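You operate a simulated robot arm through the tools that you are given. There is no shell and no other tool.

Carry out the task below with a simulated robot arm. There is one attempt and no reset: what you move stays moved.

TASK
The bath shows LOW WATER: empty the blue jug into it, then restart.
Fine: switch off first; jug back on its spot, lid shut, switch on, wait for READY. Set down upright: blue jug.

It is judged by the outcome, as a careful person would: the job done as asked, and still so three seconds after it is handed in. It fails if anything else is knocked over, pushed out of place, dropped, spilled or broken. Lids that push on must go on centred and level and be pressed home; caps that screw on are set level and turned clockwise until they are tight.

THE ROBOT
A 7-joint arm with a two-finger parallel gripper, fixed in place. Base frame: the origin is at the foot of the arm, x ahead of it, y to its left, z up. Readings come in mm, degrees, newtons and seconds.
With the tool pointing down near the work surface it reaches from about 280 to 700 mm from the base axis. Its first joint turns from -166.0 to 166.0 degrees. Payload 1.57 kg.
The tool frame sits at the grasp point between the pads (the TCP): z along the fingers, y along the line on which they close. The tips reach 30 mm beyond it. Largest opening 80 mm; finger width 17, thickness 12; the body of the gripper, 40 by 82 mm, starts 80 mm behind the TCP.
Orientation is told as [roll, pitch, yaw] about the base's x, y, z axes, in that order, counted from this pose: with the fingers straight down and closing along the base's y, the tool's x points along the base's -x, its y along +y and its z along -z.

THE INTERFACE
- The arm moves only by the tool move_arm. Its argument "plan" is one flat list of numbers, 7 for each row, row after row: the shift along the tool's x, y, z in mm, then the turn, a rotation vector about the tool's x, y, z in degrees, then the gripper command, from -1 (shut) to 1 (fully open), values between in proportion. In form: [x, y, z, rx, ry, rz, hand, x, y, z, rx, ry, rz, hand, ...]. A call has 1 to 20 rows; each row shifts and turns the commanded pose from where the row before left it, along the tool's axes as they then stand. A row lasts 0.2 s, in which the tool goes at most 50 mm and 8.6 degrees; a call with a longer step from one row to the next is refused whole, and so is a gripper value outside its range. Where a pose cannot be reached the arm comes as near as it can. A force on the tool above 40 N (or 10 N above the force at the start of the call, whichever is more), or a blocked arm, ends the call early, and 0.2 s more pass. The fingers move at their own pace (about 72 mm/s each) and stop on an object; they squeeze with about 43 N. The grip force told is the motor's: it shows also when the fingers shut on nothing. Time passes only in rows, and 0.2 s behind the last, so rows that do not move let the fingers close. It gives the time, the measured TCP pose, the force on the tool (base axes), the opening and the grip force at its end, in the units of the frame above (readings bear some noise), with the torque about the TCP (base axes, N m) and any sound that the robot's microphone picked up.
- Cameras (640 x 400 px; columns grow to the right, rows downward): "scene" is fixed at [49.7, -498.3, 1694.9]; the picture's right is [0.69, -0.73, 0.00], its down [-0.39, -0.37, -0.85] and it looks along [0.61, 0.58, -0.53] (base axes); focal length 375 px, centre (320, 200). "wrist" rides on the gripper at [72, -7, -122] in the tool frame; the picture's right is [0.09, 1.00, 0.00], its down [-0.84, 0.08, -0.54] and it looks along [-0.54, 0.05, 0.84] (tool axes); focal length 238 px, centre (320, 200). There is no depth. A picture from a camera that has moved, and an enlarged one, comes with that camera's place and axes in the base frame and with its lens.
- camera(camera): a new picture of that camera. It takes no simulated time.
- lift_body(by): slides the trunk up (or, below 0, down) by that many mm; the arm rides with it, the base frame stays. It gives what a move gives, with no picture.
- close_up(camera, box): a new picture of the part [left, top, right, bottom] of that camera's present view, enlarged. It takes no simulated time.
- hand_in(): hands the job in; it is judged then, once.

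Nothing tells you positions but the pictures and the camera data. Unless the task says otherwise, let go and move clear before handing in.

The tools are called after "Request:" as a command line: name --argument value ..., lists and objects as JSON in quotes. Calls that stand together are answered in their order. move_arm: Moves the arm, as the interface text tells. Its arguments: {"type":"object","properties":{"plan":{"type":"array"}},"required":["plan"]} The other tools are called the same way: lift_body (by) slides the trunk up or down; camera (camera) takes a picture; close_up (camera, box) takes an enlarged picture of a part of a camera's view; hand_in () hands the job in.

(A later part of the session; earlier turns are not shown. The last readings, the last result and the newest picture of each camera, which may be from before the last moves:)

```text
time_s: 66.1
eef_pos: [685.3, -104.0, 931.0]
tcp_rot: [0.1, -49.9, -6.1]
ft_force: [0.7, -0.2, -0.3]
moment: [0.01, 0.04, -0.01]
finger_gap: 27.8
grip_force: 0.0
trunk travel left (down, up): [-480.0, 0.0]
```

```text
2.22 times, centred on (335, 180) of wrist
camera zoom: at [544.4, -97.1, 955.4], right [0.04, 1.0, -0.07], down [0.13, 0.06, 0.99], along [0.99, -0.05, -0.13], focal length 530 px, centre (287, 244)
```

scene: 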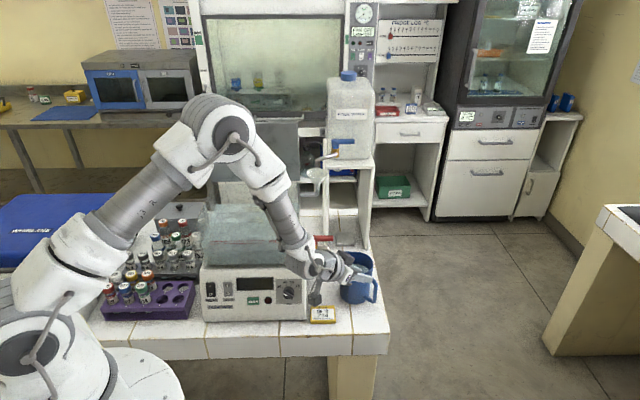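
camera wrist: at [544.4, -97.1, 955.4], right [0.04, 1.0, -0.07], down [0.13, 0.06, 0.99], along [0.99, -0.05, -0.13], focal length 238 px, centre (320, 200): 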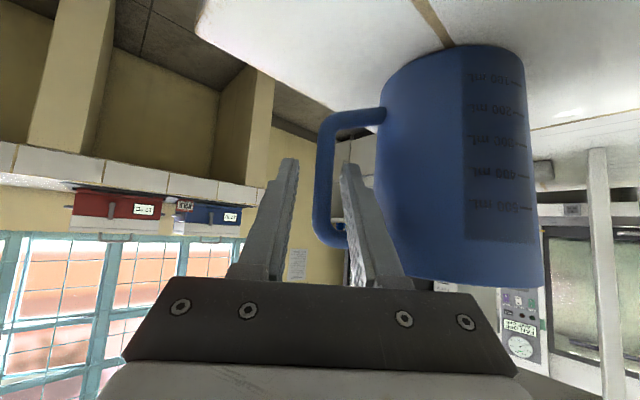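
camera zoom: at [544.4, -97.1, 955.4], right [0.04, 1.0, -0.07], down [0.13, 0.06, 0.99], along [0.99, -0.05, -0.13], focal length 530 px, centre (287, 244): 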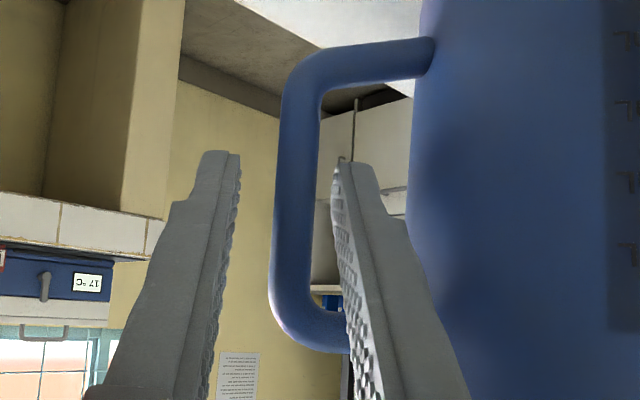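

The offset is only about 1.3 mm; I'll correct it and close the gripper firmly on the handle.

Request:
move_arm --plan '[0, 1.3, 0, 0, 0, 0, -0.3, 0, 0, 0, 0, 0, 0, -1, 0, 0, 0, 0, 0, 0, -1, 0, 0, 0, 0, 0, 0, -1, 0, 0, 0, 0, 0, 0, -1]'

Request:
close_up --camera "wrist" --box '[230, 20, 560, 300]'

Request:
close_up --camera "scene" --box '[310, 240, 395, 320]'

```text
time_s: 67.3
eef_pos: [684.8, -103.1, 932.1]
tcp_rot: [0.2, -49.9, -6.1]
ft_force: [-0.3, 1.4, 0.5]
moment: [-0.06, -0.04, 0.02]
finger_gap: 11.4
grip_force: 28.9
trunk travel left (down, up): [-480.0, 0.0]
```

```text
1.43 times, centred on (395, 160) of wrist
camera zoom: at [544.5, -95.5, 955.3], right [0.04, 1.0, -0.07], down [0.13, 0.06, 0.99], along [0.99, -0.05, -0.13], focal length 340 px, centre (213, 257)
```

zoom: 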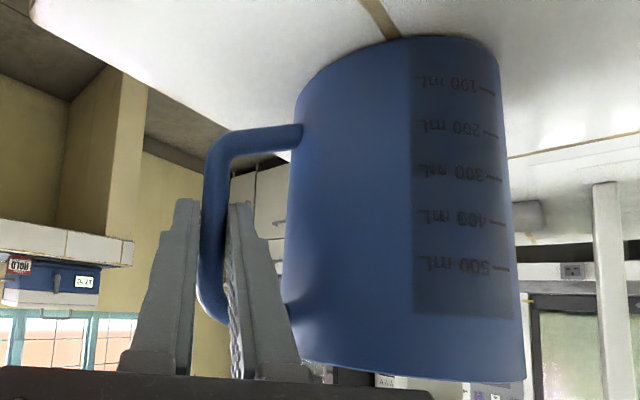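

```text
5.00 times, centred on (352, 280) of scene
camera zoom: at [49.7, -498.3, 1694.9], right [0.69, -0.73, 0.0], down [-0.39, -0.37, -0.85], along [0.61, 0.58, -0.53], focal length 1875 px, centre (158, -200)
```

zoom: 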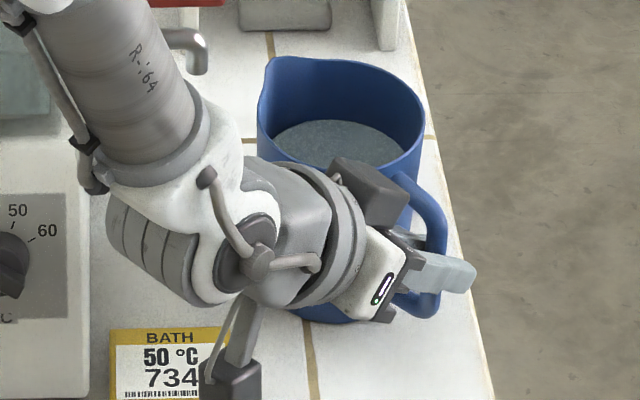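

The grip is on the handle (11 mm, about 29 N). I'll lift slowly by 20 mm and check that the jug stays level.

Request:
move_arm --plan '[0, 0, 0, 0, 0, 0, -1, -3.83, 0, -3.21, 0, 0, 0, -1, -3.83, 0, -3.21, 0, 0, 0, -1, -3.83, 0, -3.21, 0, 0, 0, -1, -3.83, 0, -3.21, 0, 0, 0, -1, 0, 0, 0, 0, 0, 0, -1]'

Request:
close_up --camera "wrist" --box '[230, 20, 560, 300]'

Request:
close_up --camera "scene" --box '[310, 240, 395, 320]'

```text
time_s: 68.7
eef_pos: [684.8, -103.9, 951.4]
tcp_rot: [0.2, -49.9, -6.1]
ft_force: [-0.6, -0.2, -5.5]
moment: [-0.41, 0.13, 0.0]
finger_gap: 11.4
grip_force: 29.2
trunk travel left (down, up): [-480.0, 0.0]
```

```text
1.43 times, centred on (395, 160) of wrist
camera zoom: at [544.5, -96.0, 974.7], right [0.04, 1.0, -0.07], down [0.13, 0.06, 0.99], along [0.99, -0.05, -0.13], focal length 340 px, centre (213, 257)
```

zoom: 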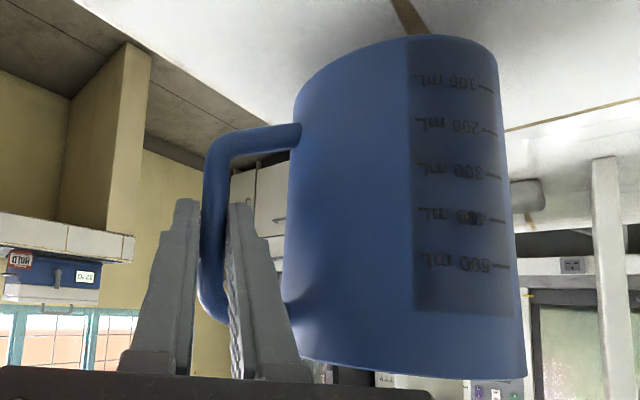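

```text
5.00 times, centred on (352, 280) of scene
camera zoom: at [49.7, -498.3, 1694.9], right [0.69, -0.73, 0.0], down [-0.39, -0.37, -0.85], along [0.61, 0.58, -0.53], focal length 1875 px, centre (158, -200)
```

zoom: 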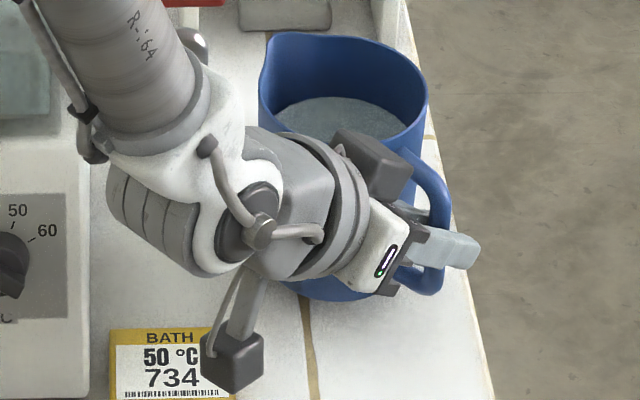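

The jug is off the bench, level, weighing about 0.56 kg, and the grip is holding. I'll raise it straight up to carrying height.

Request:
move_arm --plan '[-7.66, 0, -6.43, 0, 0, 0, -1, -15.3, 0, -12.86, 0, 0, 0, -1, -15.3, 0, -12.86, 0, 0, 0, -1, -15.3, 0, -12.86, 0, 0, 0, -1, -15.3, 0, -12.86, 0, 0, 0, -1, -15.3, 0, -12.86, 0, 0, 0, -1, -15.3, 0, -12.86, 0, 0, 0, -1, -15.3, 0, -12.86, 0, 0, 0, -1, -15.3, 0, -12.86, 0, 0, 0, -1, -15.3, 0, -12.86, 0, 0, 0, -1, -15.3, 0, -12.86, 0, 0, 0, -1, -15.3, 0, -12.86, 0, 0, 0, -1, -15.3, 0, -12.86, 0, 0, 0, -1, -15.3, 0, -12.86, 0, 0, 0, -1, -15.3, 0, -12.86, 0, 0, 0, -1, -15.3, 0, -12.86, 0, 0, 0, -1, -15.3, 0, -12.86, 0, 0, 0, -1, -15.3, 0, -12.86, 0, 0, 0, -1, -15.3, 0, -12.86, 0, 0, 0, -1, -3.83, 0, -3.21, 0, 0, 0, -1]'

Request:
camera --camera "scene"

Request:
camera --camera "wrist"

```text
time_s: 72.9
eef_pos: [685.0, -103.9, 1327.9]
tcp_rot: [0.1, -49.9, -6.1]
ft_force: [-0.7, 0.8, -4.4]
moment: [-0.36, 0.14, -0.01]
finger_gap: 11.4
grip_force: 29.0
trunk travel left (down, up): [-480.0, 0.0]
```

```text
taken
```

scene: 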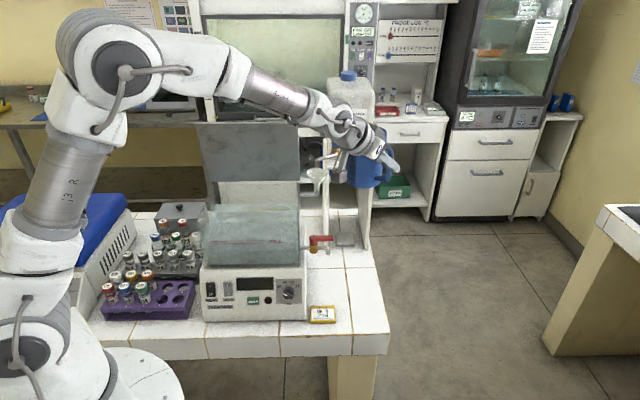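

```text
taken
camera wrist: at [544.2, -96.4, 1350.8], right [0.04, 1.0, -0.07], down [0.13, 0.06, 0.99], along [0.99, -0.05, -0.13], focal length 238 px, centre (320, 200)
```

wrist: 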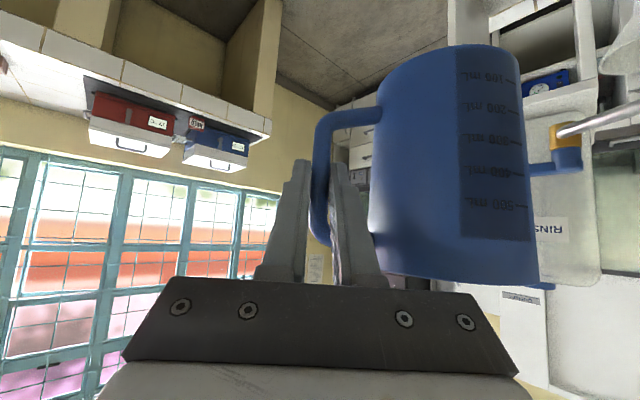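

The jug is steady and level at height. I'll carry it over to the pour start point, with its spout over the front-middle of the open tank.

Request:
move_arm --plan '[6.25, 7.3, -7.06, 0, 0, 0, -1, 12.5, 14.6, -14.1, 0, 0, 0, -1, 12.5, 14.6, -14.1, 0, 0, 0, -1, 12.5, 14.6, -14.1, 0, 0, 0, -1, 12.5, 14.6, -14.1, 0, 0, 0, -1, 12.5, 14.6, -14.1, 0, 0, 0, -1, 12.5, 14.6, -14.1, 0, 0, 0, -1, 12.5, 14.6, -14.1, 0, 0, 0, -1, 12.5, 14.6, -14.1, 0, 0, 0, -1, 12.5, 14.6, -14.1, 0, 0, 0, -1, 6.25, 7.3, -7.06, 0, 0, 0, -1, 0, 0, 0, 0, 0, 0, -1]'

Request:
camera --camera "scene"

Request:
camera --camera "wrist"

Request:
close_up --camera "scene" --box '[190, 100, 340, 280]'

```text
time_s: 75.5
eef_pos: [510.8, 60.0, 1321.8]
tcp_rot: [0.2, -49.9, -6.1]
ft_force: [-0.6, 0.5, -5.2]
moment: [-0.41, 0.13, -0.03]
finger_gap: 11.8
grip_force: 29.5
trunk travel left (down, up): [-480.0, 0.0]
```

```text
taken
```

scene: 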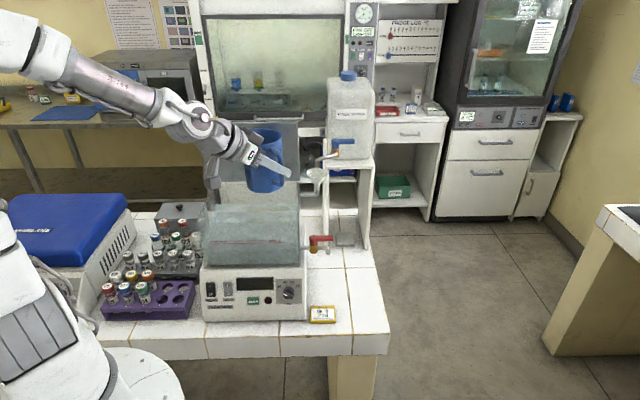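

```text
taken
camera wrist: at [371.1, 68.4, 1345.5], right [0.04, 1.0, -0.07], down [0.13, 0.06, 0.99], along [0.99, -0.05, -0.13], focal length 238 px, centre (320, 200)
```

wrist: 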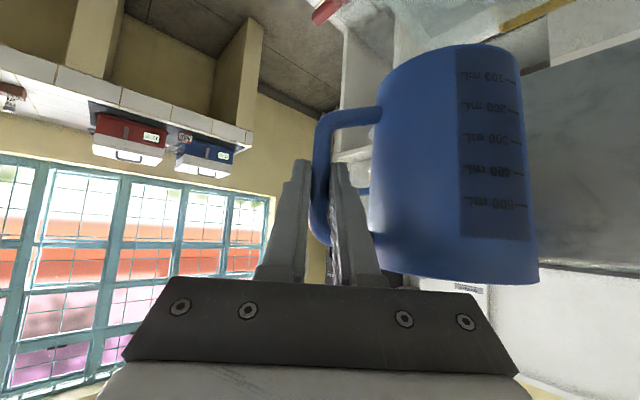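

```text
2.22 times, centred on (265, 190) of scene
camera zoom: at [49.7, -498.3, 1694.9], right [0.69, -0.73, 0.0], down [-0.39, -0.37, -0.85], along [0.61, 0.58, -0.53], focal length 833 px, centre (442, 222)
```

zoom: 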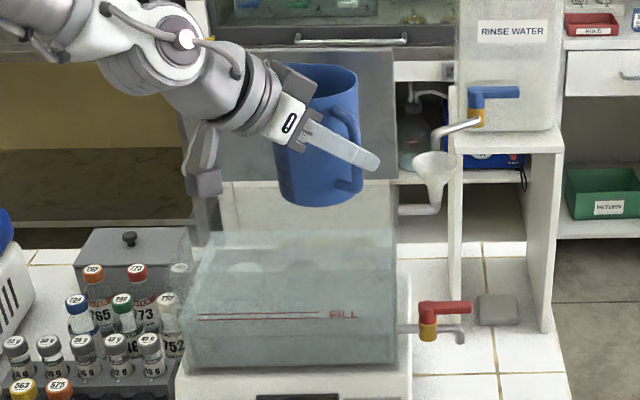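

The spout is above the front-middle of the tank. I'll tilt to 36° first, then pour gradually.

Request:
move_arm --plan '[0, 0, 0, 1.93, 0, -2.3, -1, 0, 0, 0, 3.86, 0, -4.6, -1, 0, 0, 0, 3.86, 0, -4.6, -1, 0, 0, 0, 3.86, 0, -4.6, -1, 0, 0, 0, 3.86, 0, -4.6, -1, 0, 0, 0, 3.86, 0, -4.6, -1, 0, 0, 0, 1.93, 0, -2.3, -1, 0, 0, 0, 0, 0, 0, -1]'

Request:
close_up --camera "scene" --box '[190, 100, 340, 280]'

Request:
camera --camera "wrist"

```text
time_s: 77.3
eef_pos: [511.9, 59.7, 1321.9]
tcp_rot: [-48.4, -38.4, 29.0]
ft_force: [-0.2, 1.2, -5.2]
moment: [-0.24, 0.1, -0.01]
finger_gap: 11.6
grip_force: 28.6
trunk travel left (down, up): [-480.0, 0.0]
```

```text
2.22 times, centred on (265, 190) of scene
camera zoom: at [49.7, -498.3, 1694.9], right [0.69, -0.73, 0.0], down [-0.39, -0.37, -0.85], along [0.61, 0.58, -0.53], focal length 833 px, centre (442, 222)
```

zoom: 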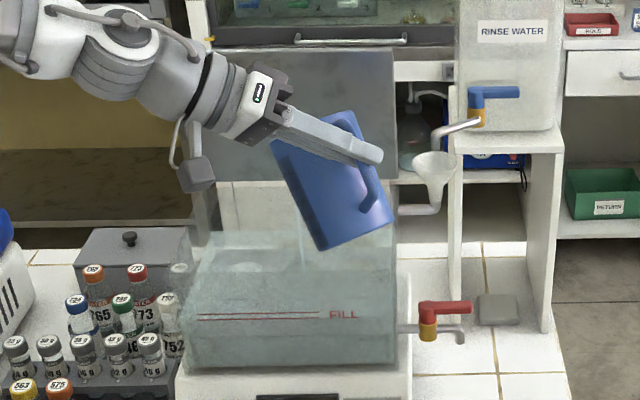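

```text
taken
camera wrist: at [373.3, 82.6, 1345.1], right [0.02, 0.77, -0.64], down [0.19, 0.63, 0.76], along [0.98, -0.14, -0.13], focal length 238 px, centre (320, 200)
```

wrist: 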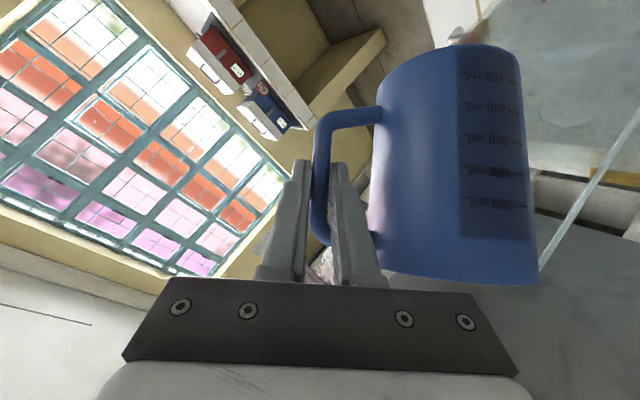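

A thin stream is already falling from the spout. I'll check that it lands inside the tank.

Request:
close_up --camera "scene" --box '[220, 130, 330, 260]'

Request:
close_up --camera "wrist" --box '[400, 20, 640, 300]'

```text
3.08 times, centred on (275, 195) of scene
camera zoom: at [49.7, -498.3, 1694.9], right [0.69, -0.73, 0.0], down [-0.39, -0.37, -0.85], along [0.61, 0.58, -0.53], focal length 1154 px, centre (458, 215)
```

zoom: 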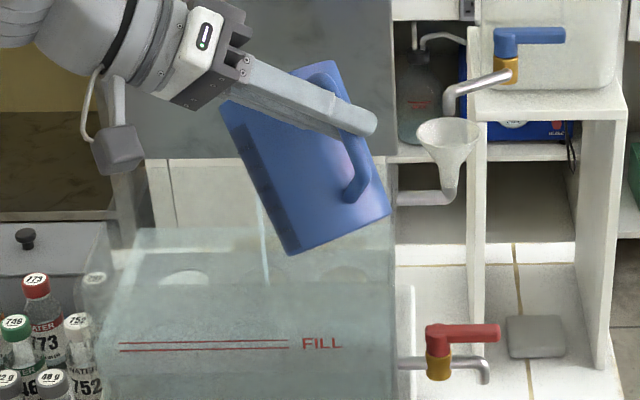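

```text
1.43 times, centred on (520, 160) of wrist
camera zoom: at [373.3, 82.6, 1345.1], right [0.02, 0.77, -0.64], down [0.19, 0.63, 0.76], along [0.98, -0.14, -0.13], focal length 340 px, centre (34, 257)
```

zoom: 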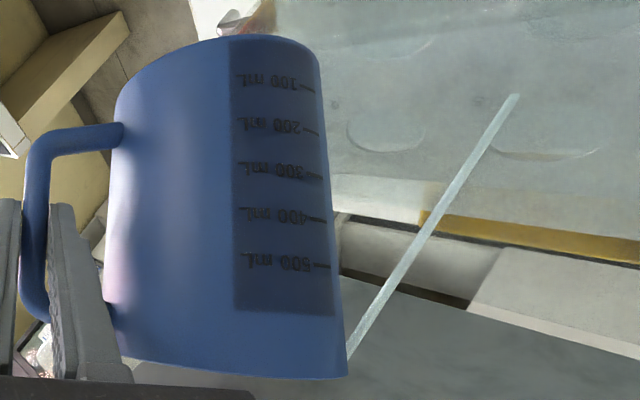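

The stream lands on the water in the middle of the tank. I'll keep tilting slowly.

Request:
move_arm --plan '[0, 0, 0, 0.96, 0, -1.15, -1, 0, 0, 0, 0.96, 0, -1.15, -1, 0, 0, 0, 0.96, 0, -1.15, -1, 0, 0, 0, 0.96, 0, -1.15, -1, 0, 0, 0, 0.96, 0, -1.15, -1, 0, 0, 0, 0.96, 0, -1.15, -1, 0, 0, 0, 0.96, 0, -1.15, -1, 0, 0, 0, 0.96, 0, -1.15, -1, 0, 0, 0, 0, 0, 0, -1, 0, 0, 0, 0, 0, 0, -1, 0, 0, 0, 0, 0, 0, -1, 0, 0, 0, 0, 0, 0, -1]'

Request:
close_up --camera "scene" --box '[220, 130, 330, 260]'

Request:
camera --camera "wrist"

```text
time_s: 79.9
eef_pos: [511.8, 61.1, 1321.8]
tcp_rot: [-59.8, -30.8, 35.5]
ft_force: [-0.3, -0.5, -3.2]
moment: [-0.19, 0.08, 0.0]
finger_gap: 11.5
grip_force: 28.8
trunk travel left (down, up): [-480.0, 0.0]
```

```text
3.08 times, centred on (275, 195) of scene
camera zoom: at [49.7, -498.3, 1694.9], right [0.69, -0.73, 0.0], down [-0.39, -0.37, -0.85], along [0.61, 0.58, -0.53], focal length 1154 px, centre (458, 215)
```

zoom: 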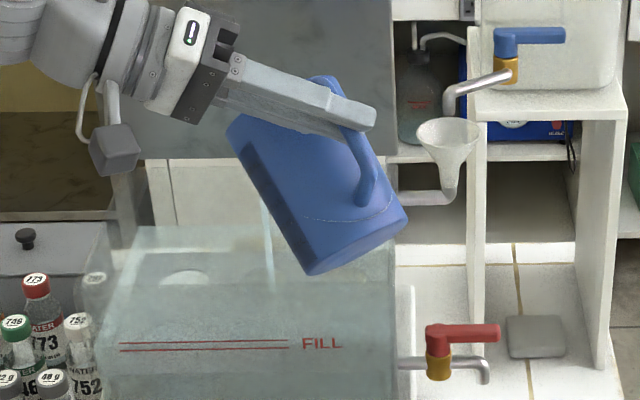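

```text
taken
camera wrist: at [374.1, 87.8, 1343.0], right [0.0, 0.62, -0.79], down [0.2, 0.77, 0.61], along [0.98, -0.16, -0.12], focal length 238 px, centre (320, 200)
```

wrist: 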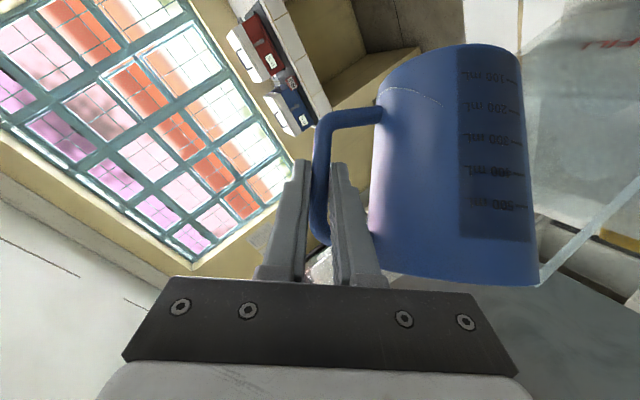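

The weight has dropped by about 2 N and the stream still lands inside. I'll continue the tilt with the compensating shift.

Request:
move_arm --plan '[-1.99, 2.34, -1.67, 1.93, 0, -2.3, -1, 0, 0, 0, 0, 0, 0, -1, -2.32, 2.45, -1.95, 1.93, 0, -2.3, -1, 0, 0, 0, 0, 0, 0, -1, -2.6, 2.47, -2.18, 1.93, 0, -2.3, -1, 0, 0, 0, 0, 0, 0, -1, -2.89, 2.45, -2.43, 1.93, 0, -2.3, -1, 0, 0, 0, 0, 0, 0, -1, -3.18, 2.4, -2.67, 1.93, 0, -2.3, -1, 0, 0, 0, 0, 0, 0, -1, -3.55, 2.36, -2.98, 1.93, 0, -2.3, -1, 0, 0, 0, 0, 0, 0, -1, 0, 0, 0, 0, 0, 0, -1]'

Request:
close_up --camera "scene" --box '[220, 130, 330, 260]'

Request:
camera --camera "wrist"

```text
time_s: 82.7
eef_pos: [513.2, 86.6, 1322.6]
tcp_rot: [-73.9, -18.2, 41.5]
ft_force: [0.9, -0.7, -1.1]
moment: [-0.05, 0.03, -0.03]
finger_gap: 11.0
grip_force: 29.0
trunk travel left (down, up): [-480.0, 0.0]
```

```text
3.08 times, centred on (275, 195) of scene
camera zoom: at [49.7, -498.3, 1694.9], right [0.69, -0.73, 0.0], down [-0.39, -0.37, -0.85], along [0.61, 0.58, -0.53], focal length 1154 px, centre (458, 215)
```

zoom: 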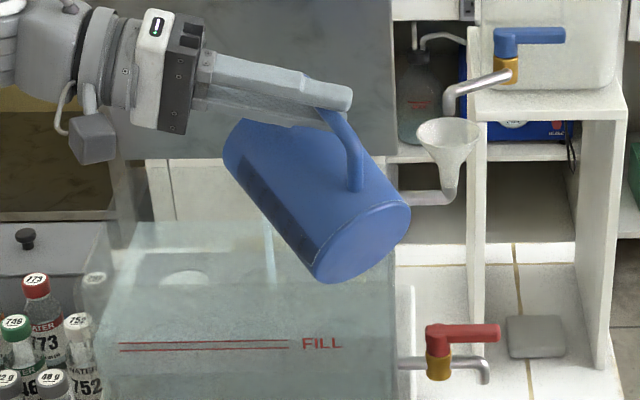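

```text
taken
camera wrist: at [377.3, 119.3, 1337.9], right [-0.02, 0.35, -0.94], down [0.22, 0.92, 0.33], along [0.98, -0.2, -0.1], focal length 238 px, centre (320, 200)
```

wrist: 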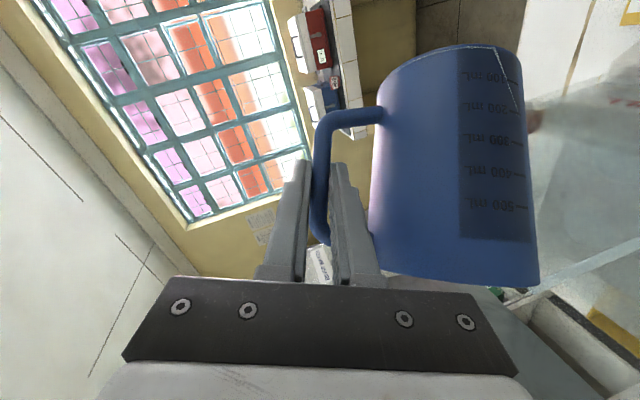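

The jug is nearly empty. I'll continue through 90° and beyond to drain it fully.

Request:
move_arm --plan '[-3.78, 2.2, -3.17, 1.93, 0, -2.3, -1, -4.08, 2.04, -3.42, 1.93, 0, -2.3, -1, 0, 0, 0, 0, 0, 0, -1, -4.37, 1.85, -3.67, 1.93, 0, -2.3, -1, -4.51, 1.58, -3.79, 1.93, 0, -2.3, -1, 0, 0, 0, 0, 0, 0, -1, -4.87, 1.35, -4.09, 1.93, 0, -2.3, -1, -4.99, 1.03, -4.19, 1.93, 0, -2.3, -1, 0, 0, 0, 0, 0, 0, -1, -5.18, 0.71, -4.35, 1.93, 0, -2.3, -1, -5.35, 0.37, -4.49, 1.93, 0, -2.3, -1, 0, 0, 0, 0, 0, 0, -1, 0, 0, 0, 0, 0, 0, -1]'

Request:
close_up --camera "scene" --box '[220, 130, 330, 260]'

Request:
camera --camera "wrist"

```text
time_s: 85.5
eef_pos: [520.0, 136.2, 1323.3]
tcp_rot: [-89.9, 0.0, 44.1]
ft_force: [-0.7, -0.3, -0.1]
moment: [0.01, -0.01, 0.01]
finger_gap: 10.5
grip_force: 28.0
trunk travel left (down, up): [-480.0, 0.0]
```

```text
3.08 times, centred on (275, 195) of scene
camera zoom: at [49.7, -498.3, 1694.9], right [0.69, -0.73, 0.0], down [-0.39, -0.37, -0.85], along [0.61, 0.58, -0.53], focal length 1154 px, centre (458, 215)
```

zoom: 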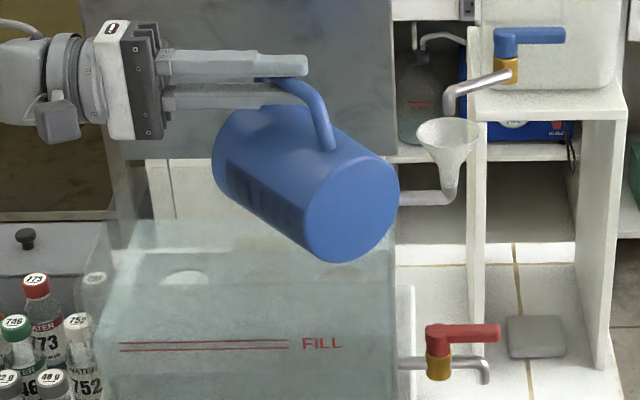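

```text
taken
camera wrist: at [382.4, 173.9, 1329.1], right [-0.07, -0.06, -1.0], down [0.22, 0.97, -0.08], along [0.97, -0.23, -0.05], focal length 238 px, centre (320, 200)
```

wrist: 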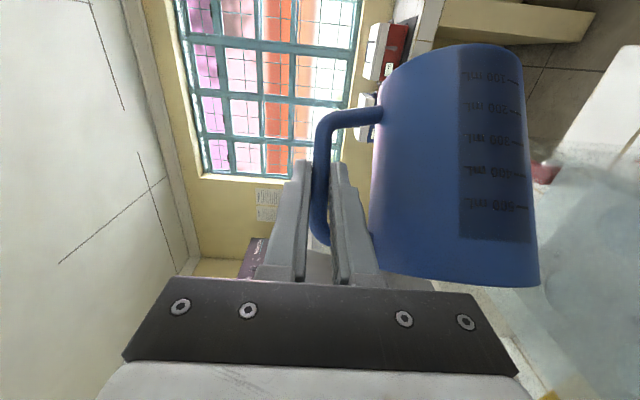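

Flow has stopped at 90°. I'll tip to about 114° for a moment to get the last drops out.

Request:
move_arm --plan '[-11.0, 0, -9.26, 3.86, 0, -4.6, -1, -11.35, -1.56, -9.53, 3.86, 0, -4.6, -1, -11.3, -3.14, -9.5, 3.86, 0, -4.6, -1, -11.15, -4.73, -9.36, 3.86, 0, -4.6, -1, 0, 0, 0, 0, 0, 0, -1, 0, 0, 0, 0, 0, 0, -1, 0, 0, 0, 0, 0, 0, -1, 0, 0, 0, 0, 0, 0, -1, 0, 0, 0, 0, 0, 0, -1, 0, 0, 0, 0, 0, 0, -1, 0, 0, 0, 0, 0, 0, -1]'

Request:
close_up --camera "scene" --box '[190, 130, 340, 280]'

Request:
camera --camera "wrist"

```text
time_s: 87.9
eef_pos: [525.7, 195.3, 1322.4]
tcp_rot: [-105.9, 18.2, 41.4]
ft_force: [0.7, 0.1, -1.1]
moment: [0.04, -0.04, 0.03]
finger_gap: 10.8
grip_force: 28.4
trunk travel left (down, up): [-480.0, 0.0]
```

```text
2.67 times, centred on (265, 205) of scene
camera zoom: at [49.7, -498.3, 1694.9], right [0.69, -0.73, 0.0], down [-0.39, -0.37, -0.85], along [0.61, 0.58, -0.53], focal length 1000 px, centre (467, 187)
```

zoom: 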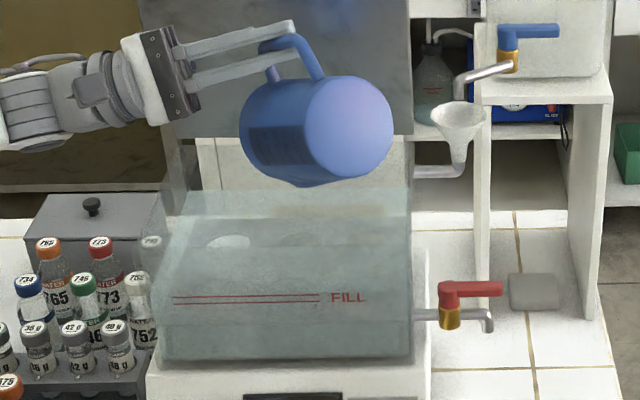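

```text
taken
camera wrist: at [388.8, 233.8, 1319.5], right [-0.11, -0.46, -0.88], down [0.21, 0.86, -0.47], along [0.97, -0.24, 0.0], focal length 238 px, centre (320, 200)
```

wrist: 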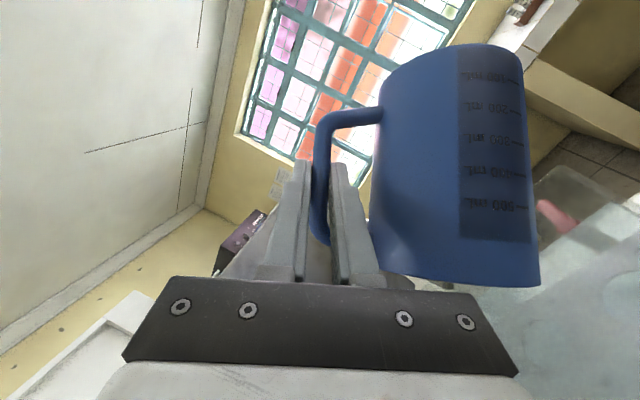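

The jug is empty. I'll bring it back upright along the reverse path.

Request:
move_arm --plan '[10.7, 6.2, 8.99, -3.86, 0, 4.6, -1, 11, 4.67, 9.23, -3.86, 0, 4.6, -1, 11.2, 3.1, 9.37, -3.86, 0, 4.6, -1, 10.97, 1.5, 9.2, -3.86, 0, 4.6, -1, 10.57, 0, 8.87, -3.86, 0, 4.6, -1, 9.98, -1.37, 8.38, -3.86, 0, 4.6, -1, 9.06, -2.5, 7.6, -3.86, 0, 4.6, -1, 8.1, -3.43, 6.8, -3.86, 0, 4.6, -1, 7, -4.07, 5.87, -3.86, 0, 4.6, -1, 5.77, -4.35, 4.85, -3.86, 0, 4.6, -1, 4.6, -4.35, 3.85, -3.86, 0, 4.6, -1, 0, 0, 0, -3.86, 0, 4.6, -1, 0, 0, 0, -3.86, 0, 4.6, -1, 0, 0, 0, -3.86, 0, 4.6, -1, 0, 0, 0, -3.86, 0, 4.6, -1, 0, 0, 0, -3.86, 0, 4.6, -1, 0, 0, 0, -3.86, 0, 4.6, -1, 0, 0, 0, -3.86, 0, 4.6, -1, 0, 0, 0, -3.86, 0, 4.6, -1, 0, 0, 0, 0, 0, 0, -1]'

Request:
camera --camera "wrist"

Request:
close_up --camera "scene" --box '[190, 130, 340, 280]'

```text
time_s: 92.1
eef_pos: [511.3, 60.6, 1323.2]
tcp_rot: [0.3, -49.9, -6.2]
ft_force: [-0.6, -0.9, -1.2]
moment: [-0.05, 0.0, -0.02]
finger_gap: 10.3
grip_force: 28.6
trunk travel left (down, up): [-480.0, 0.0]
```

```text
taken
camera wrist: at [371.8, 67.7, 1345.8], right [0.04, 1.0, -0.07], down [0.13, 0.06, 0.99], along [0.99, -0.05, -0.13], focal length 238 px, centre (320, 200)
```

wrist: 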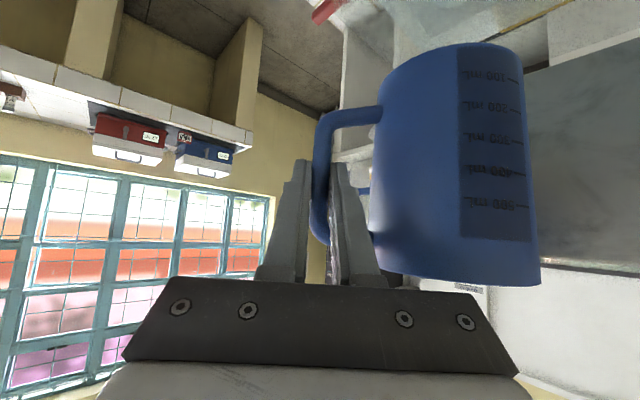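

```text
2.67 times, centred on (265, 205) of scene
camera zoom: at [49.7, -498.3, 1694.9], right [0.69, -0.73, 0.0], down [-0.39, -0.37, -0.85], along [0.61, 0.58, -0.53], focal length 1000 px, centre (467, 187)
```

zoom: 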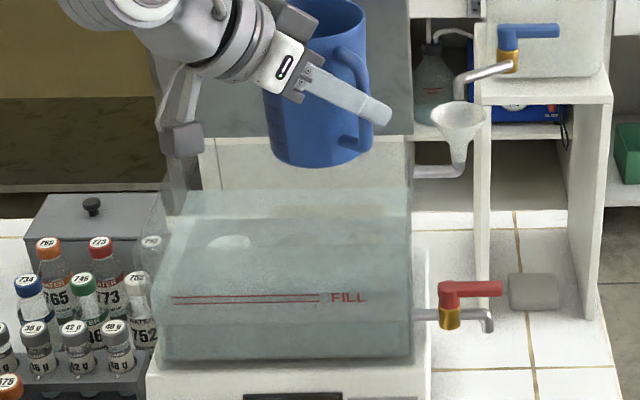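

The jug is upright and empty. I'll look again at the tank level with the same zoom as before for comparison.

Request:
close_up --camera "scene" --box '[205, 185, 325, 275]'

Request:
close_up --camera "scene" --box '[280, 225, 400, 330]'

```text
4.44 times, centred on (265, 230) of scene
camera zoom: at [49.7, -498.3, 1694.9], right [0.69, -0.73, 0.0], down [-0.39, -0.37, -0.85], along [0.61, 0.58, -0.53], focal length 1667 px, centre (564, 67)
```

zoom: 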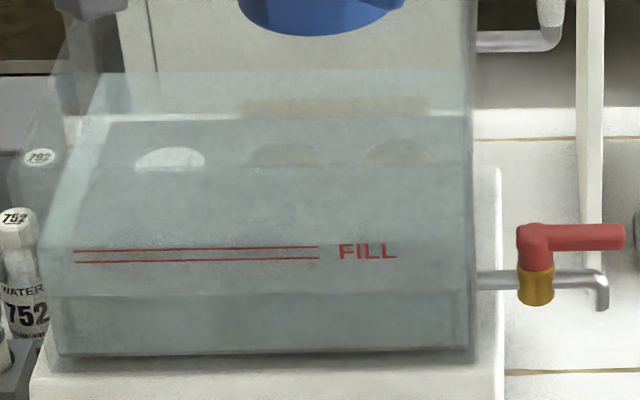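

```text
3.81 times, centred on (340, 278) of scene
camera zoom: at [49.7, -498.3, 1694.9], right [0.69, -0.73, 0.0], down [-0.39, -0.37, -0.85], along [0.61, 0.58, -0.53], focal length 1429 px, centre (244, -95)
```

zoom: 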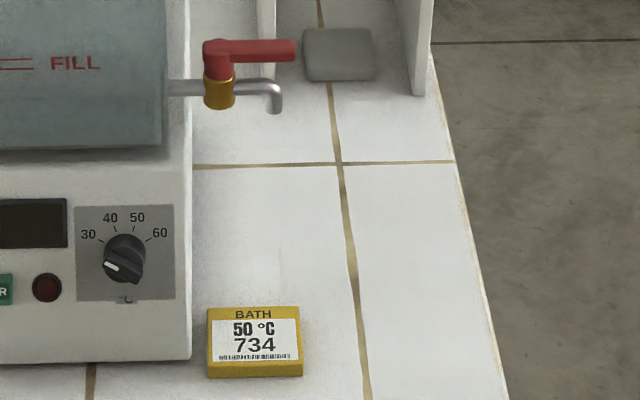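

The water surface's rear edge has risen to roughly z 1098, inside the FILL band, and nothing is leaking from the tap. Now I'll carry the jug back above its spot.

Request:
move_arm --plan '[-10.43, -12.04, 11.91, 0, 0, 0, -1, -10.43, -12.04, 11.91, 0, 0, 0, -1, -10.43, -12.04, 11.91, 0, 0, 0, -1, -10.43, -12.04, 11.91, 0, 0, 0, -1, -10.43, -12.04, 11.91, 0, 0, 0, -1, -10.43, -12.04, 11.91, 0, 0, 0, -1, -10.43, -12.04, 11.91, 0, 0, 0, -1, -10.43, -12.04, 11.91, 0, 0, 0, -1, -10.43, -12.04, 11.91, 0, 0, 0, -1, -10.43, -12.04, 11.91, 0, 0, 0, -1, -10.43, -12.04, 11.91, 0, 0, 0, -1, -10.43, -12.04, 11.91, 0, 0, 0, -1, 0, 0, 0, 0, 0, 0, -1]'

Request:
camera --camera "wrist"

```text
time_s: 94.9
eef_pos: [685.7, -103.2, 1326.6]
tcp_rot: [0.2, -49.8, -6.2]
ft_force: [0.1, -0.5, -1.7]
moment: [-0.05, 0.04, 0.0]
finger_gap: 10.6
grip_force: 29.0
trunk travel left (down, up): [-480.0, 0.0]
```

```text
taken
camera wrist: at [545.7, -95.0, 1349.0], right [0.04, 1.0, -0.07], down [0.13, 0.06, 0.99], along [0.99, -0.05, -0.13], focal length 238 px, centre (320, 200)
```

wrist: 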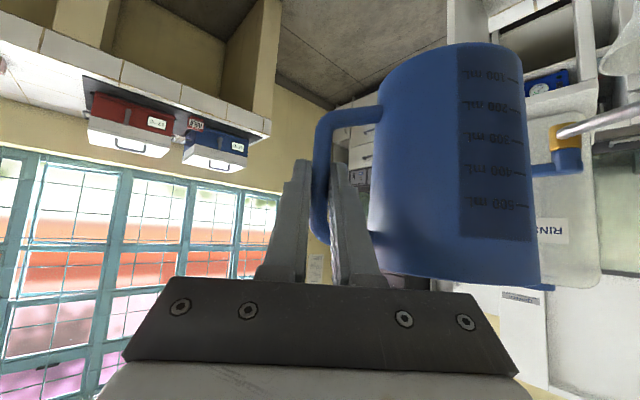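

The jug is above its spot, level. I'll lower it to about 15 mm above the bench.

Request:
move_arm --plan '[15.32, 0, 12.86, 0, 0, 0, -1, 15.32, 0, 12.86, 0, 0, 0, -1, 15.32, 0, 12.86, 0, 0, 0, -1, 15.32, 0, 12.86, 0, 0, 0, -1, 15.32, 0, 12.86, 0, 0, 0, -1, 15.32, 0, 12.86, 0, 0, 0, -1, 15.32, 0, 12.86, 0, 0, 0, -1, 15.32, 0, 12.86, 0, 0, 0, -1, 15.32, 0, 12.86, 0, 0, 0, -1, 15.32, 0, 12.86, 0, 0, 0, -1, 15.32, 0, 12.86, 0, 0, 0, -1, 15.32, 0, 12.86, 0, 0, 0, -1, 15.32, 0, 12.86, 0, 0, 0, -1, 15.32, 0, 12.86, 0, 0, 0, -1, 15.32, 0, 12.86, 0, 0, 0, -1, 15.32, 0, 12.86, 0, 0, 0, -1, 15.32, 0, 12.86, 0, 0, 0, -1, 15.32, 0, 12.86, 0, 0, 0, -1, 7.66, 0, 6.43, 0, 0, 0, -1, 0, 0, 0, 0, 0, 0, -1]'

Request:
close_up --camera "wrist" --box '[230, 20, 560, 300]'

Request:
close_up --camera "scene" --box '[310, 240, 395, 320]'

```text
time_s: 99.1
eef_pos: [685.7, -101.2, 955.0]
tcp_rot: [0.2, -49.9, -6.1]
ft_force: [0.0, 0.2, -0.3]
moment: [-0.07, -0.01, 0.0]
finger_gap: 11.0
grip_force: 28.4
trunk travel left (down, up): [-480.0, 0.0]
```

```text
1.43 times, centred on (395, 160) of wrist
camera zoom: at [545.8, -94.0, 978.0], right [0.04, 1.0, -0.07], down [0.13, 0.06, 0.99], along [0.99, -0.05, -0.13], focal length 340 px, centre (213, 257)
```

zoom: 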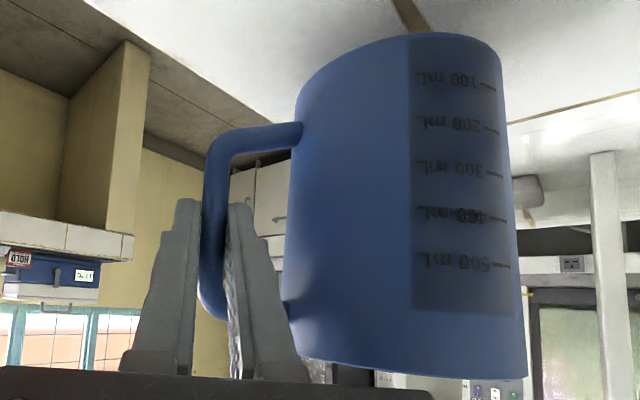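

```text
5.00 times, centred on (352, 280) of scene
camera zoom: at [49.7, -498.3, 1694.9], right [0.69, -0.73, 0.0], down [-0.39, -0.37, -0.85], along [0.61, 0.58, -0.53], focal length 1875 px, centre (158, -200)
```

zoom: 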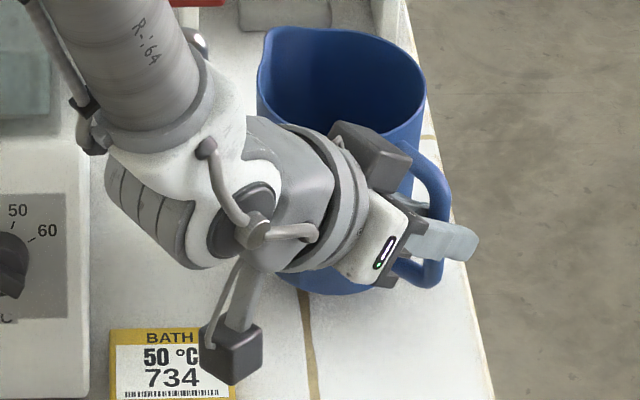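

It's level just above its spot. I'll lower the rest in small steps until it rests on the bench.

Request:
move_arm --plan '[3.83, -0.3, 3.21, 0, 0, 0, -1, 3.83, -0.3, 3.21, 0, 0, 0, -1, 3.83, -0.3, 3.21, 0, 0, 0, -1, 3.06, 0, 2.57, 0, 0, 0, -1, 0, 0, 0, 0, 0, 0, -1, 0, 0, 0, 0, 0, 0, -1]'

Request:
close_up --camera "wrist" --box '[230, 20, 560, 300]'

Request:
close_up --camera "scene" --box '[310, 240, 395, 320]'

```text
time_s: 100.5
eef_pos: [686.3, -102.6, 935.6]
tcp_rot: [0.1, -49.9, -6.1]
ft_force: [-0.7, 0.4, -1.1]
moment: [-0.05, 0.02, 0.01]
finger_gap: 10.7
grip_force: 28.5
trunk travel left (down, up): [-480.0, 0.0]
```

```text
1.43 times, centred on (395, 160) of wrist
camera zoom: at [545.8, -94.8, 959.1], right [0.04, 1.0, -0.07], down [0.13, 0.06, 0.99], along [0.99, -0.05, -0.13], focal length 340 px, centre (213, 257)
```

zoom: 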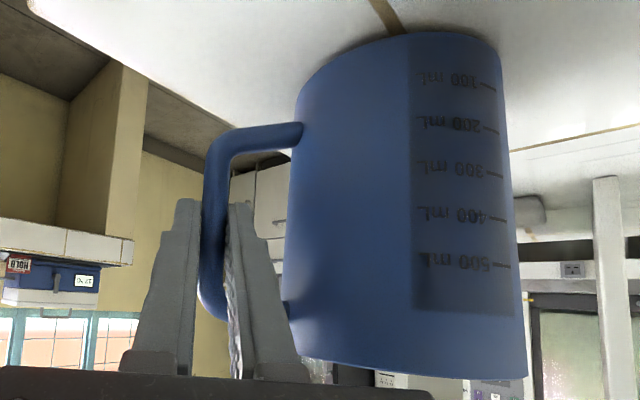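

```text
5.00 times, centred on (352, 280) of scene
camera zoom: at [49.7, -498.3, 1694.9], right [0.69, -0.73, 0.0], down [-0.39, -0.37, -0.85], along [0.61, 0.58, -0.53], focal length 1875 px, centre (158, -200)
```

zoom: 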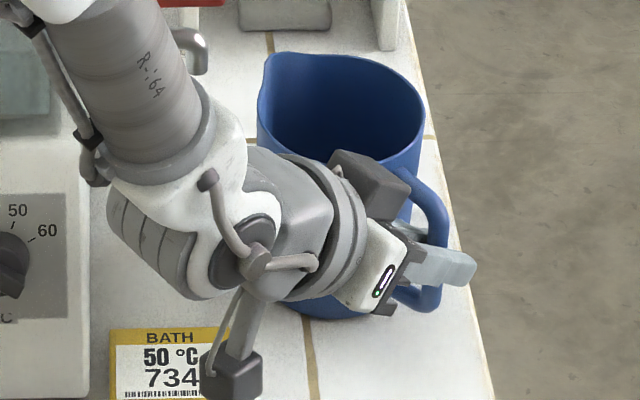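

About 4 mm remain by comparison with the grasp pose. I'll correct the small sideways offset and finish lowering in 1 mm steps.

Request:
move_arm --plan '[0.78, -0.83, -0.93, 0, 0, 0, -1, 0.766, 0, 0.643, 0, 0, 0, -1, 0.766, 0, 0.643, 0, 0, 0, -1, 0.766, 0, 0.643, 0, 0, 0, -1, 0.383, 0, 0.32, 0, 0, 0, -1, 0, 0, 0, 0, 0, 0, -1]'

Request:
close_up --camera "wrist" --box '[230, 20, 560, 300]'

```text
time_s: 101.9
eef_pos: [685.0, -103.4, 932.6]
tcp_rot: [0.3, -50.0, -6.1]
ft_force: [0.4, 0.0, 2.1]
moment: [0.0, -0.03, -0.04]
finger_gap: 10.7
grip_force: 28.9
trunk travel left (down, up): [-480.0, 0.0]
```

```text
1.43 times, centred on (395, 160) of wrist
camera zoom: at [544.5, -95.6, 956.2], right [0.04, 1.0, -0.07], down [0.13, 0.06, 0.99], along [0.99, -0.05, -0.13], focal length 340 px, centre (213, 257)
```

zoom: 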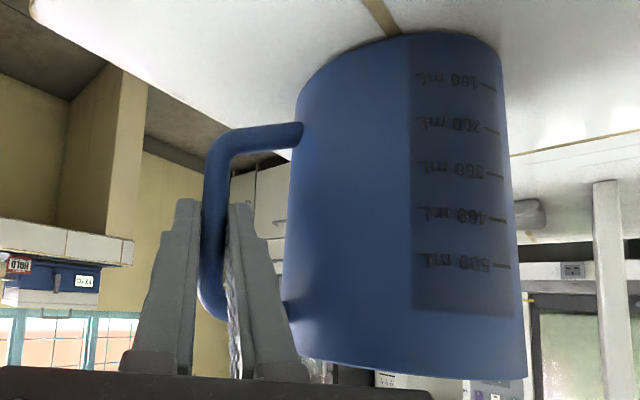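

The bench now carries the jug (force reversed to +2 N). I'll release it gently.

Request:
move_arm --plan '[0, 0, 0, 0, 0, 0, -0.65, 0, 0, 0, 0, 0, 0, -0.5, 0, 0, 0, 0, 0, 0, -0.35, 0, 0, 0, 0, 0, 0, -0.3, 0, 0, 0, 0, 0, 0, -0.3]'

Request:
close_up --camera "wrist" --box '[230, 20, 560, 300]'

Request:
close_up --camera "scene" --box '[310, 240, 395, 320]'

```text
time_s: 103.1
eef_pos: [684.7, -103.2, 932.1]
tcp_rot: [0.1, -49.9, -6.0]
ft_force: [0.4, 1.4, 0.1]
moment: [-0.02, 0.01, 0.02]
finger_gap: 27.9
grip_force: 0.1
trunk travel left (down, up): [-480.0, 0.0]
```

```text
1.43 times, centred on (395, 160) of wrist
camera zoom: at [544.3, -95.4, 955.9], right [0.04, 1.0, -0.07], down [0.13, 0.06, 0.99], along [0.99, -0.05, -0.13], focal length 340 px, centre (213, 257)
```

zoom: 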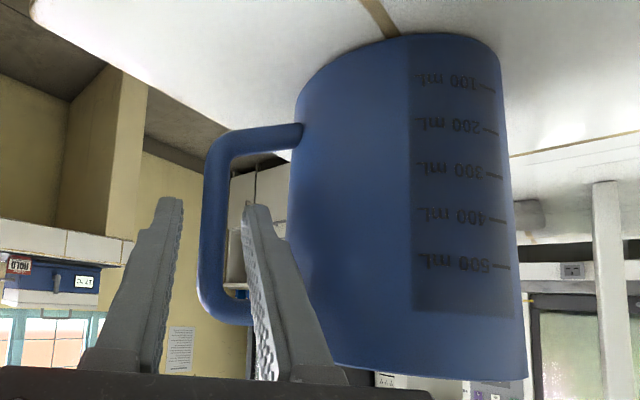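

```text
5.00 times, centred on (352, 280) of scene
camera zoom: at [49.7, -498.3, 1694.9], right [0.69, -0.73, 0.0], down [-0.39, -0.37, -0.85], along [0.61, 0.58, -0.53], focal length 1875 px, centre (158, -200)
```

zoom: 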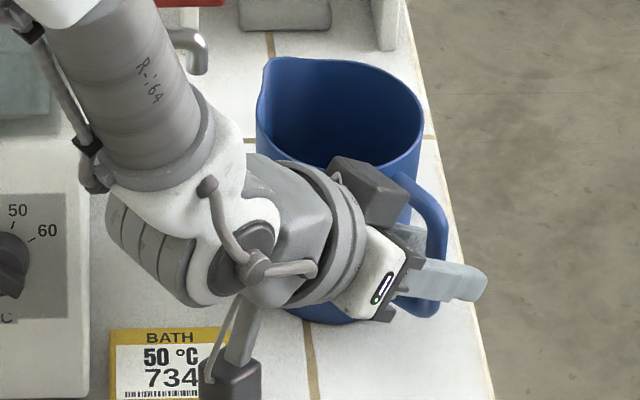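

The jug stands upright and freed on its spot. I'll withdraw the fingers straight back out of the handle.

Request:
move_arm --plan '[0, 0, -10, 0, 0, 0, -0.3, 0, 0, -20, 0, 0, 0, -0.3, 0, 0, -20, 0, 0, 0, -0.3, 0, 0, -30, 0, 0, 0, -0.3, -15.3, 0, -12.86, 0, 0, 0, -0.3, -30.6, 0, -25.7, 0, 0, 0, -0.3, -30.6, 0, -25.7, 0, 0, 0, -0.3, -30.6, 0, -25.7, 0, 0, 0, -0.3, 0, 0, 0, 0, 0, 0, -0.3]'

Request:
close_up --camera "scene" --box '[180, 160, 400, 335]'

Request:
close_up --camera "scene" --box '[325, 235, 395, 315]'

```text
time_s: 105.1
eef_pos: [623.6, -96.5, 1124.2]
tcp_rot: [0.3, -49.8, -6.2]
ft_force: [-0.6, -0.6, -0.2]
moment: [0.0, 0.03, -0.04]
finger_gap: 27.8
grip_force: 0.2
trunk travel left (down, up): [-480.0, 0.0]
```

```text
2.29 times, centred on (290, 248) of scene
camera zoom: at [49.7, -498.3, 1694.9], right [0.69, -0.73, 0.0], down [-0.39, -0.37, -0.85], along [0.61, 0.58, -0.53], focal length 857 px, centre (389, 91)
```

zoom: 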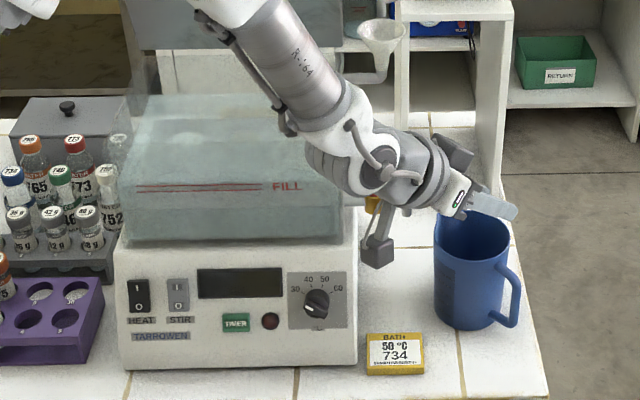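

```text
5.00 times, centred on (360, 275) of scene
camera zoom: at [49.7, -498.3, 1694.9], right [0.69, -0.73, 0.0], down [-0.39, -0.37, -0.85], along [0.61, 0.58, -0.53], focal length 1875 px, centre (120, -175)
```

zoom: 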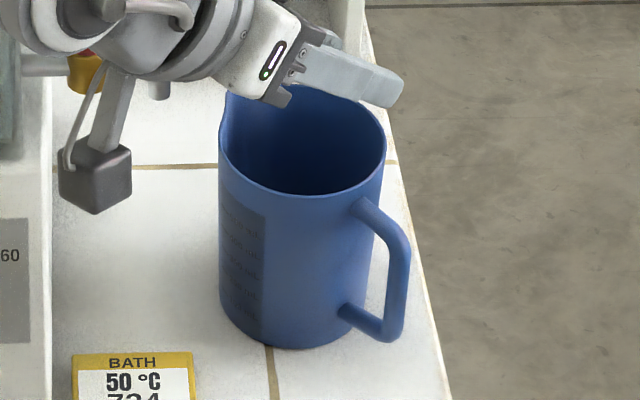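

The jug is back on its exact spot, upright, and nothing else moved. Next I'll rise and reorient the tool to take hold of the lid handle again.

Request:
move_arm --plan '[-32.8, 0, -27.6, 0, 0, 0, -0.3, -32.8, 0, -27.6, 0, 0, 0, -0.3, -32.8, 0, -27.6, 0, 0, 0, -0.3, -32.8, 0, -27.6, 0, 0, 0, -0.3, -32.8, 0, -27.6, 0, 0, 0, -0.3, -32.8, 0, -27.6, 0, 0, 0, -0.3, -32.8, 0, -27.6, 0, 0, 0, -0.3, 0, 0, 0, 0, 7.13, 0, -0.3, 0, 0, 0, 0, 7.13, 0, -0.3, 0, 0, 0, 0, 7.13, 0, -0.3, 0, 0, 0, 0, 7.13, 0, -0.3, 0, 0, 0, 0, 7.13, 0, -0.3, 0, 0, 0, 0, 7.13, 0, -0.3, 0, 0, 0, 0, 7.13, 0, -0.3, 0, 0, 0, 0, 0, 7.78, -0.3, 0, 0, 0, 0, 0, 7.78, -0.3, 0, 0, 0, 0, 0, 7.78, -0.3, 0, 0, 0, 0, 0, 7.78, -0.3, 0, 0, 0, 0, 0, 7.78, -0.3]'

Request:
camera --camera "scene"

```text
time_s: 109.1
eef_pos: [622.4, -98.4, 1422.2]
tcp_rot: [0.2, 0.2, -44.9]
ft_force: [0.5, 0.7, -1.1]
moment: [0.02, 0.04, 0.0]
finger_gap: 28.2
grip_force: 0.0
trunk travel left (down, up): [-480.0, 0.0]
```

```text
taken
```

scene: 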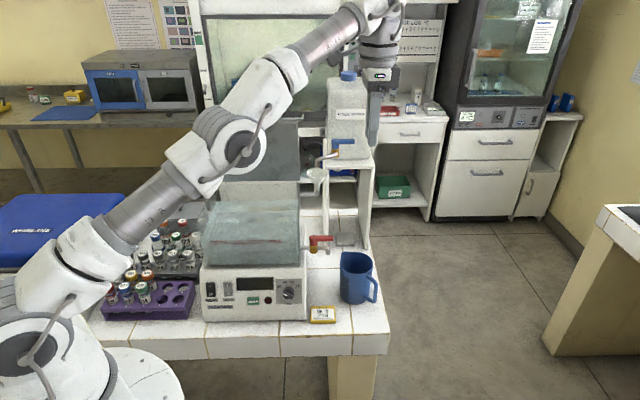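

The tool points down, aligned with the bath. I'll move over in front of the open lid and set the slight tilt used when I let go of it.

Request:
move_arm --plan '[43.2, 7.9, -0.4, 0, 0, 0, -0.3, 43.2, 7.9, -0.4, 0, 0, 0, -0.3, 43.2, 7.9, -0.4, 0, 0, 0, -0.3, 43.2, 7.9, -0.4, 0, 0, 0, -0.3, 43.2, 7.9, -0.4, 0, 0, 0, -0.3, 43.2, 7.9, -0.4, 0, 0, 0, -0.3, 43.2, 7.9, -0.4, 0, 0, 0, -0.3, 0, 0, 0, -5, 0, 0, -0.3, 0, 0, 0, -5, 0, 0, -0.3, 0, 0, 0, 0, 0, 0, -0.3]'

Request:
camera --camera "wrist"

Request:
close_up --camera "scene" --box '[180, 60, 330, 240]'

```text
time_s: 111.3
eef_pos: [446.9, 154.1, 1426.5]
tcp_rot: [10.2, 0.1, -44.8]
ft_force: [0.7, 0.8, 0.0]
moment: [0.01, 0.03, 0.0]
finger_gap: 28.0
grip_force: 0.0
trunk travel left (down, up): [-480.0, 0.0]
```

```text
taken
camera wrist: at [376.4, 184.8, 1546.3], right [0.63, 0.76, 0.18], down [0.58, -0.6, 0.55], along [0.52, -0.24, -0.82], focal length 238 px, centre (320, 200)
```

wrist: 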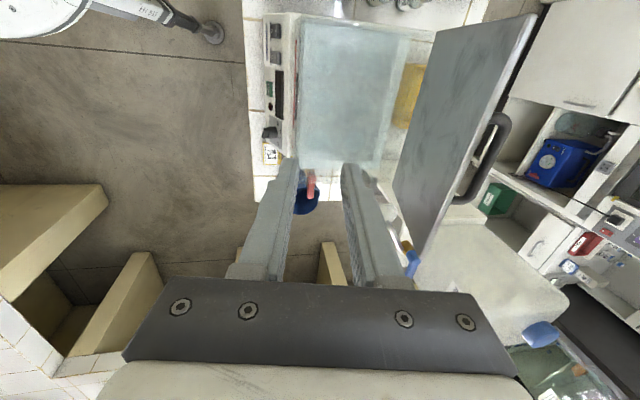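

```text
2.22 times, centred on (255, 150) of scene
camera zoom: at [49.7, -498.3, 1694.9], right [0.69, -0.73, 0.0], down [-0.39, -0.37, -0.85], along [0.61, 0.58, -0.53], focal length 833 px, centre (464, 311)
```

zoom: 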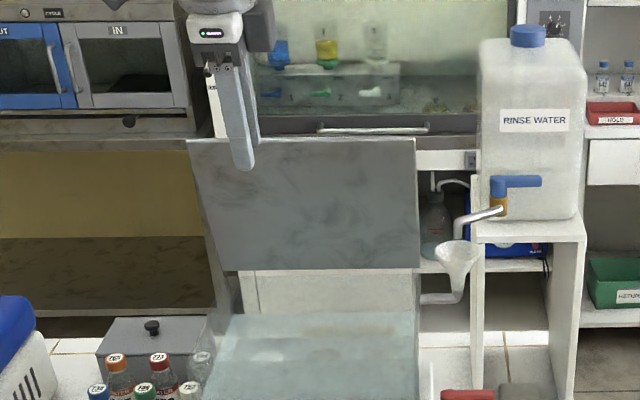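

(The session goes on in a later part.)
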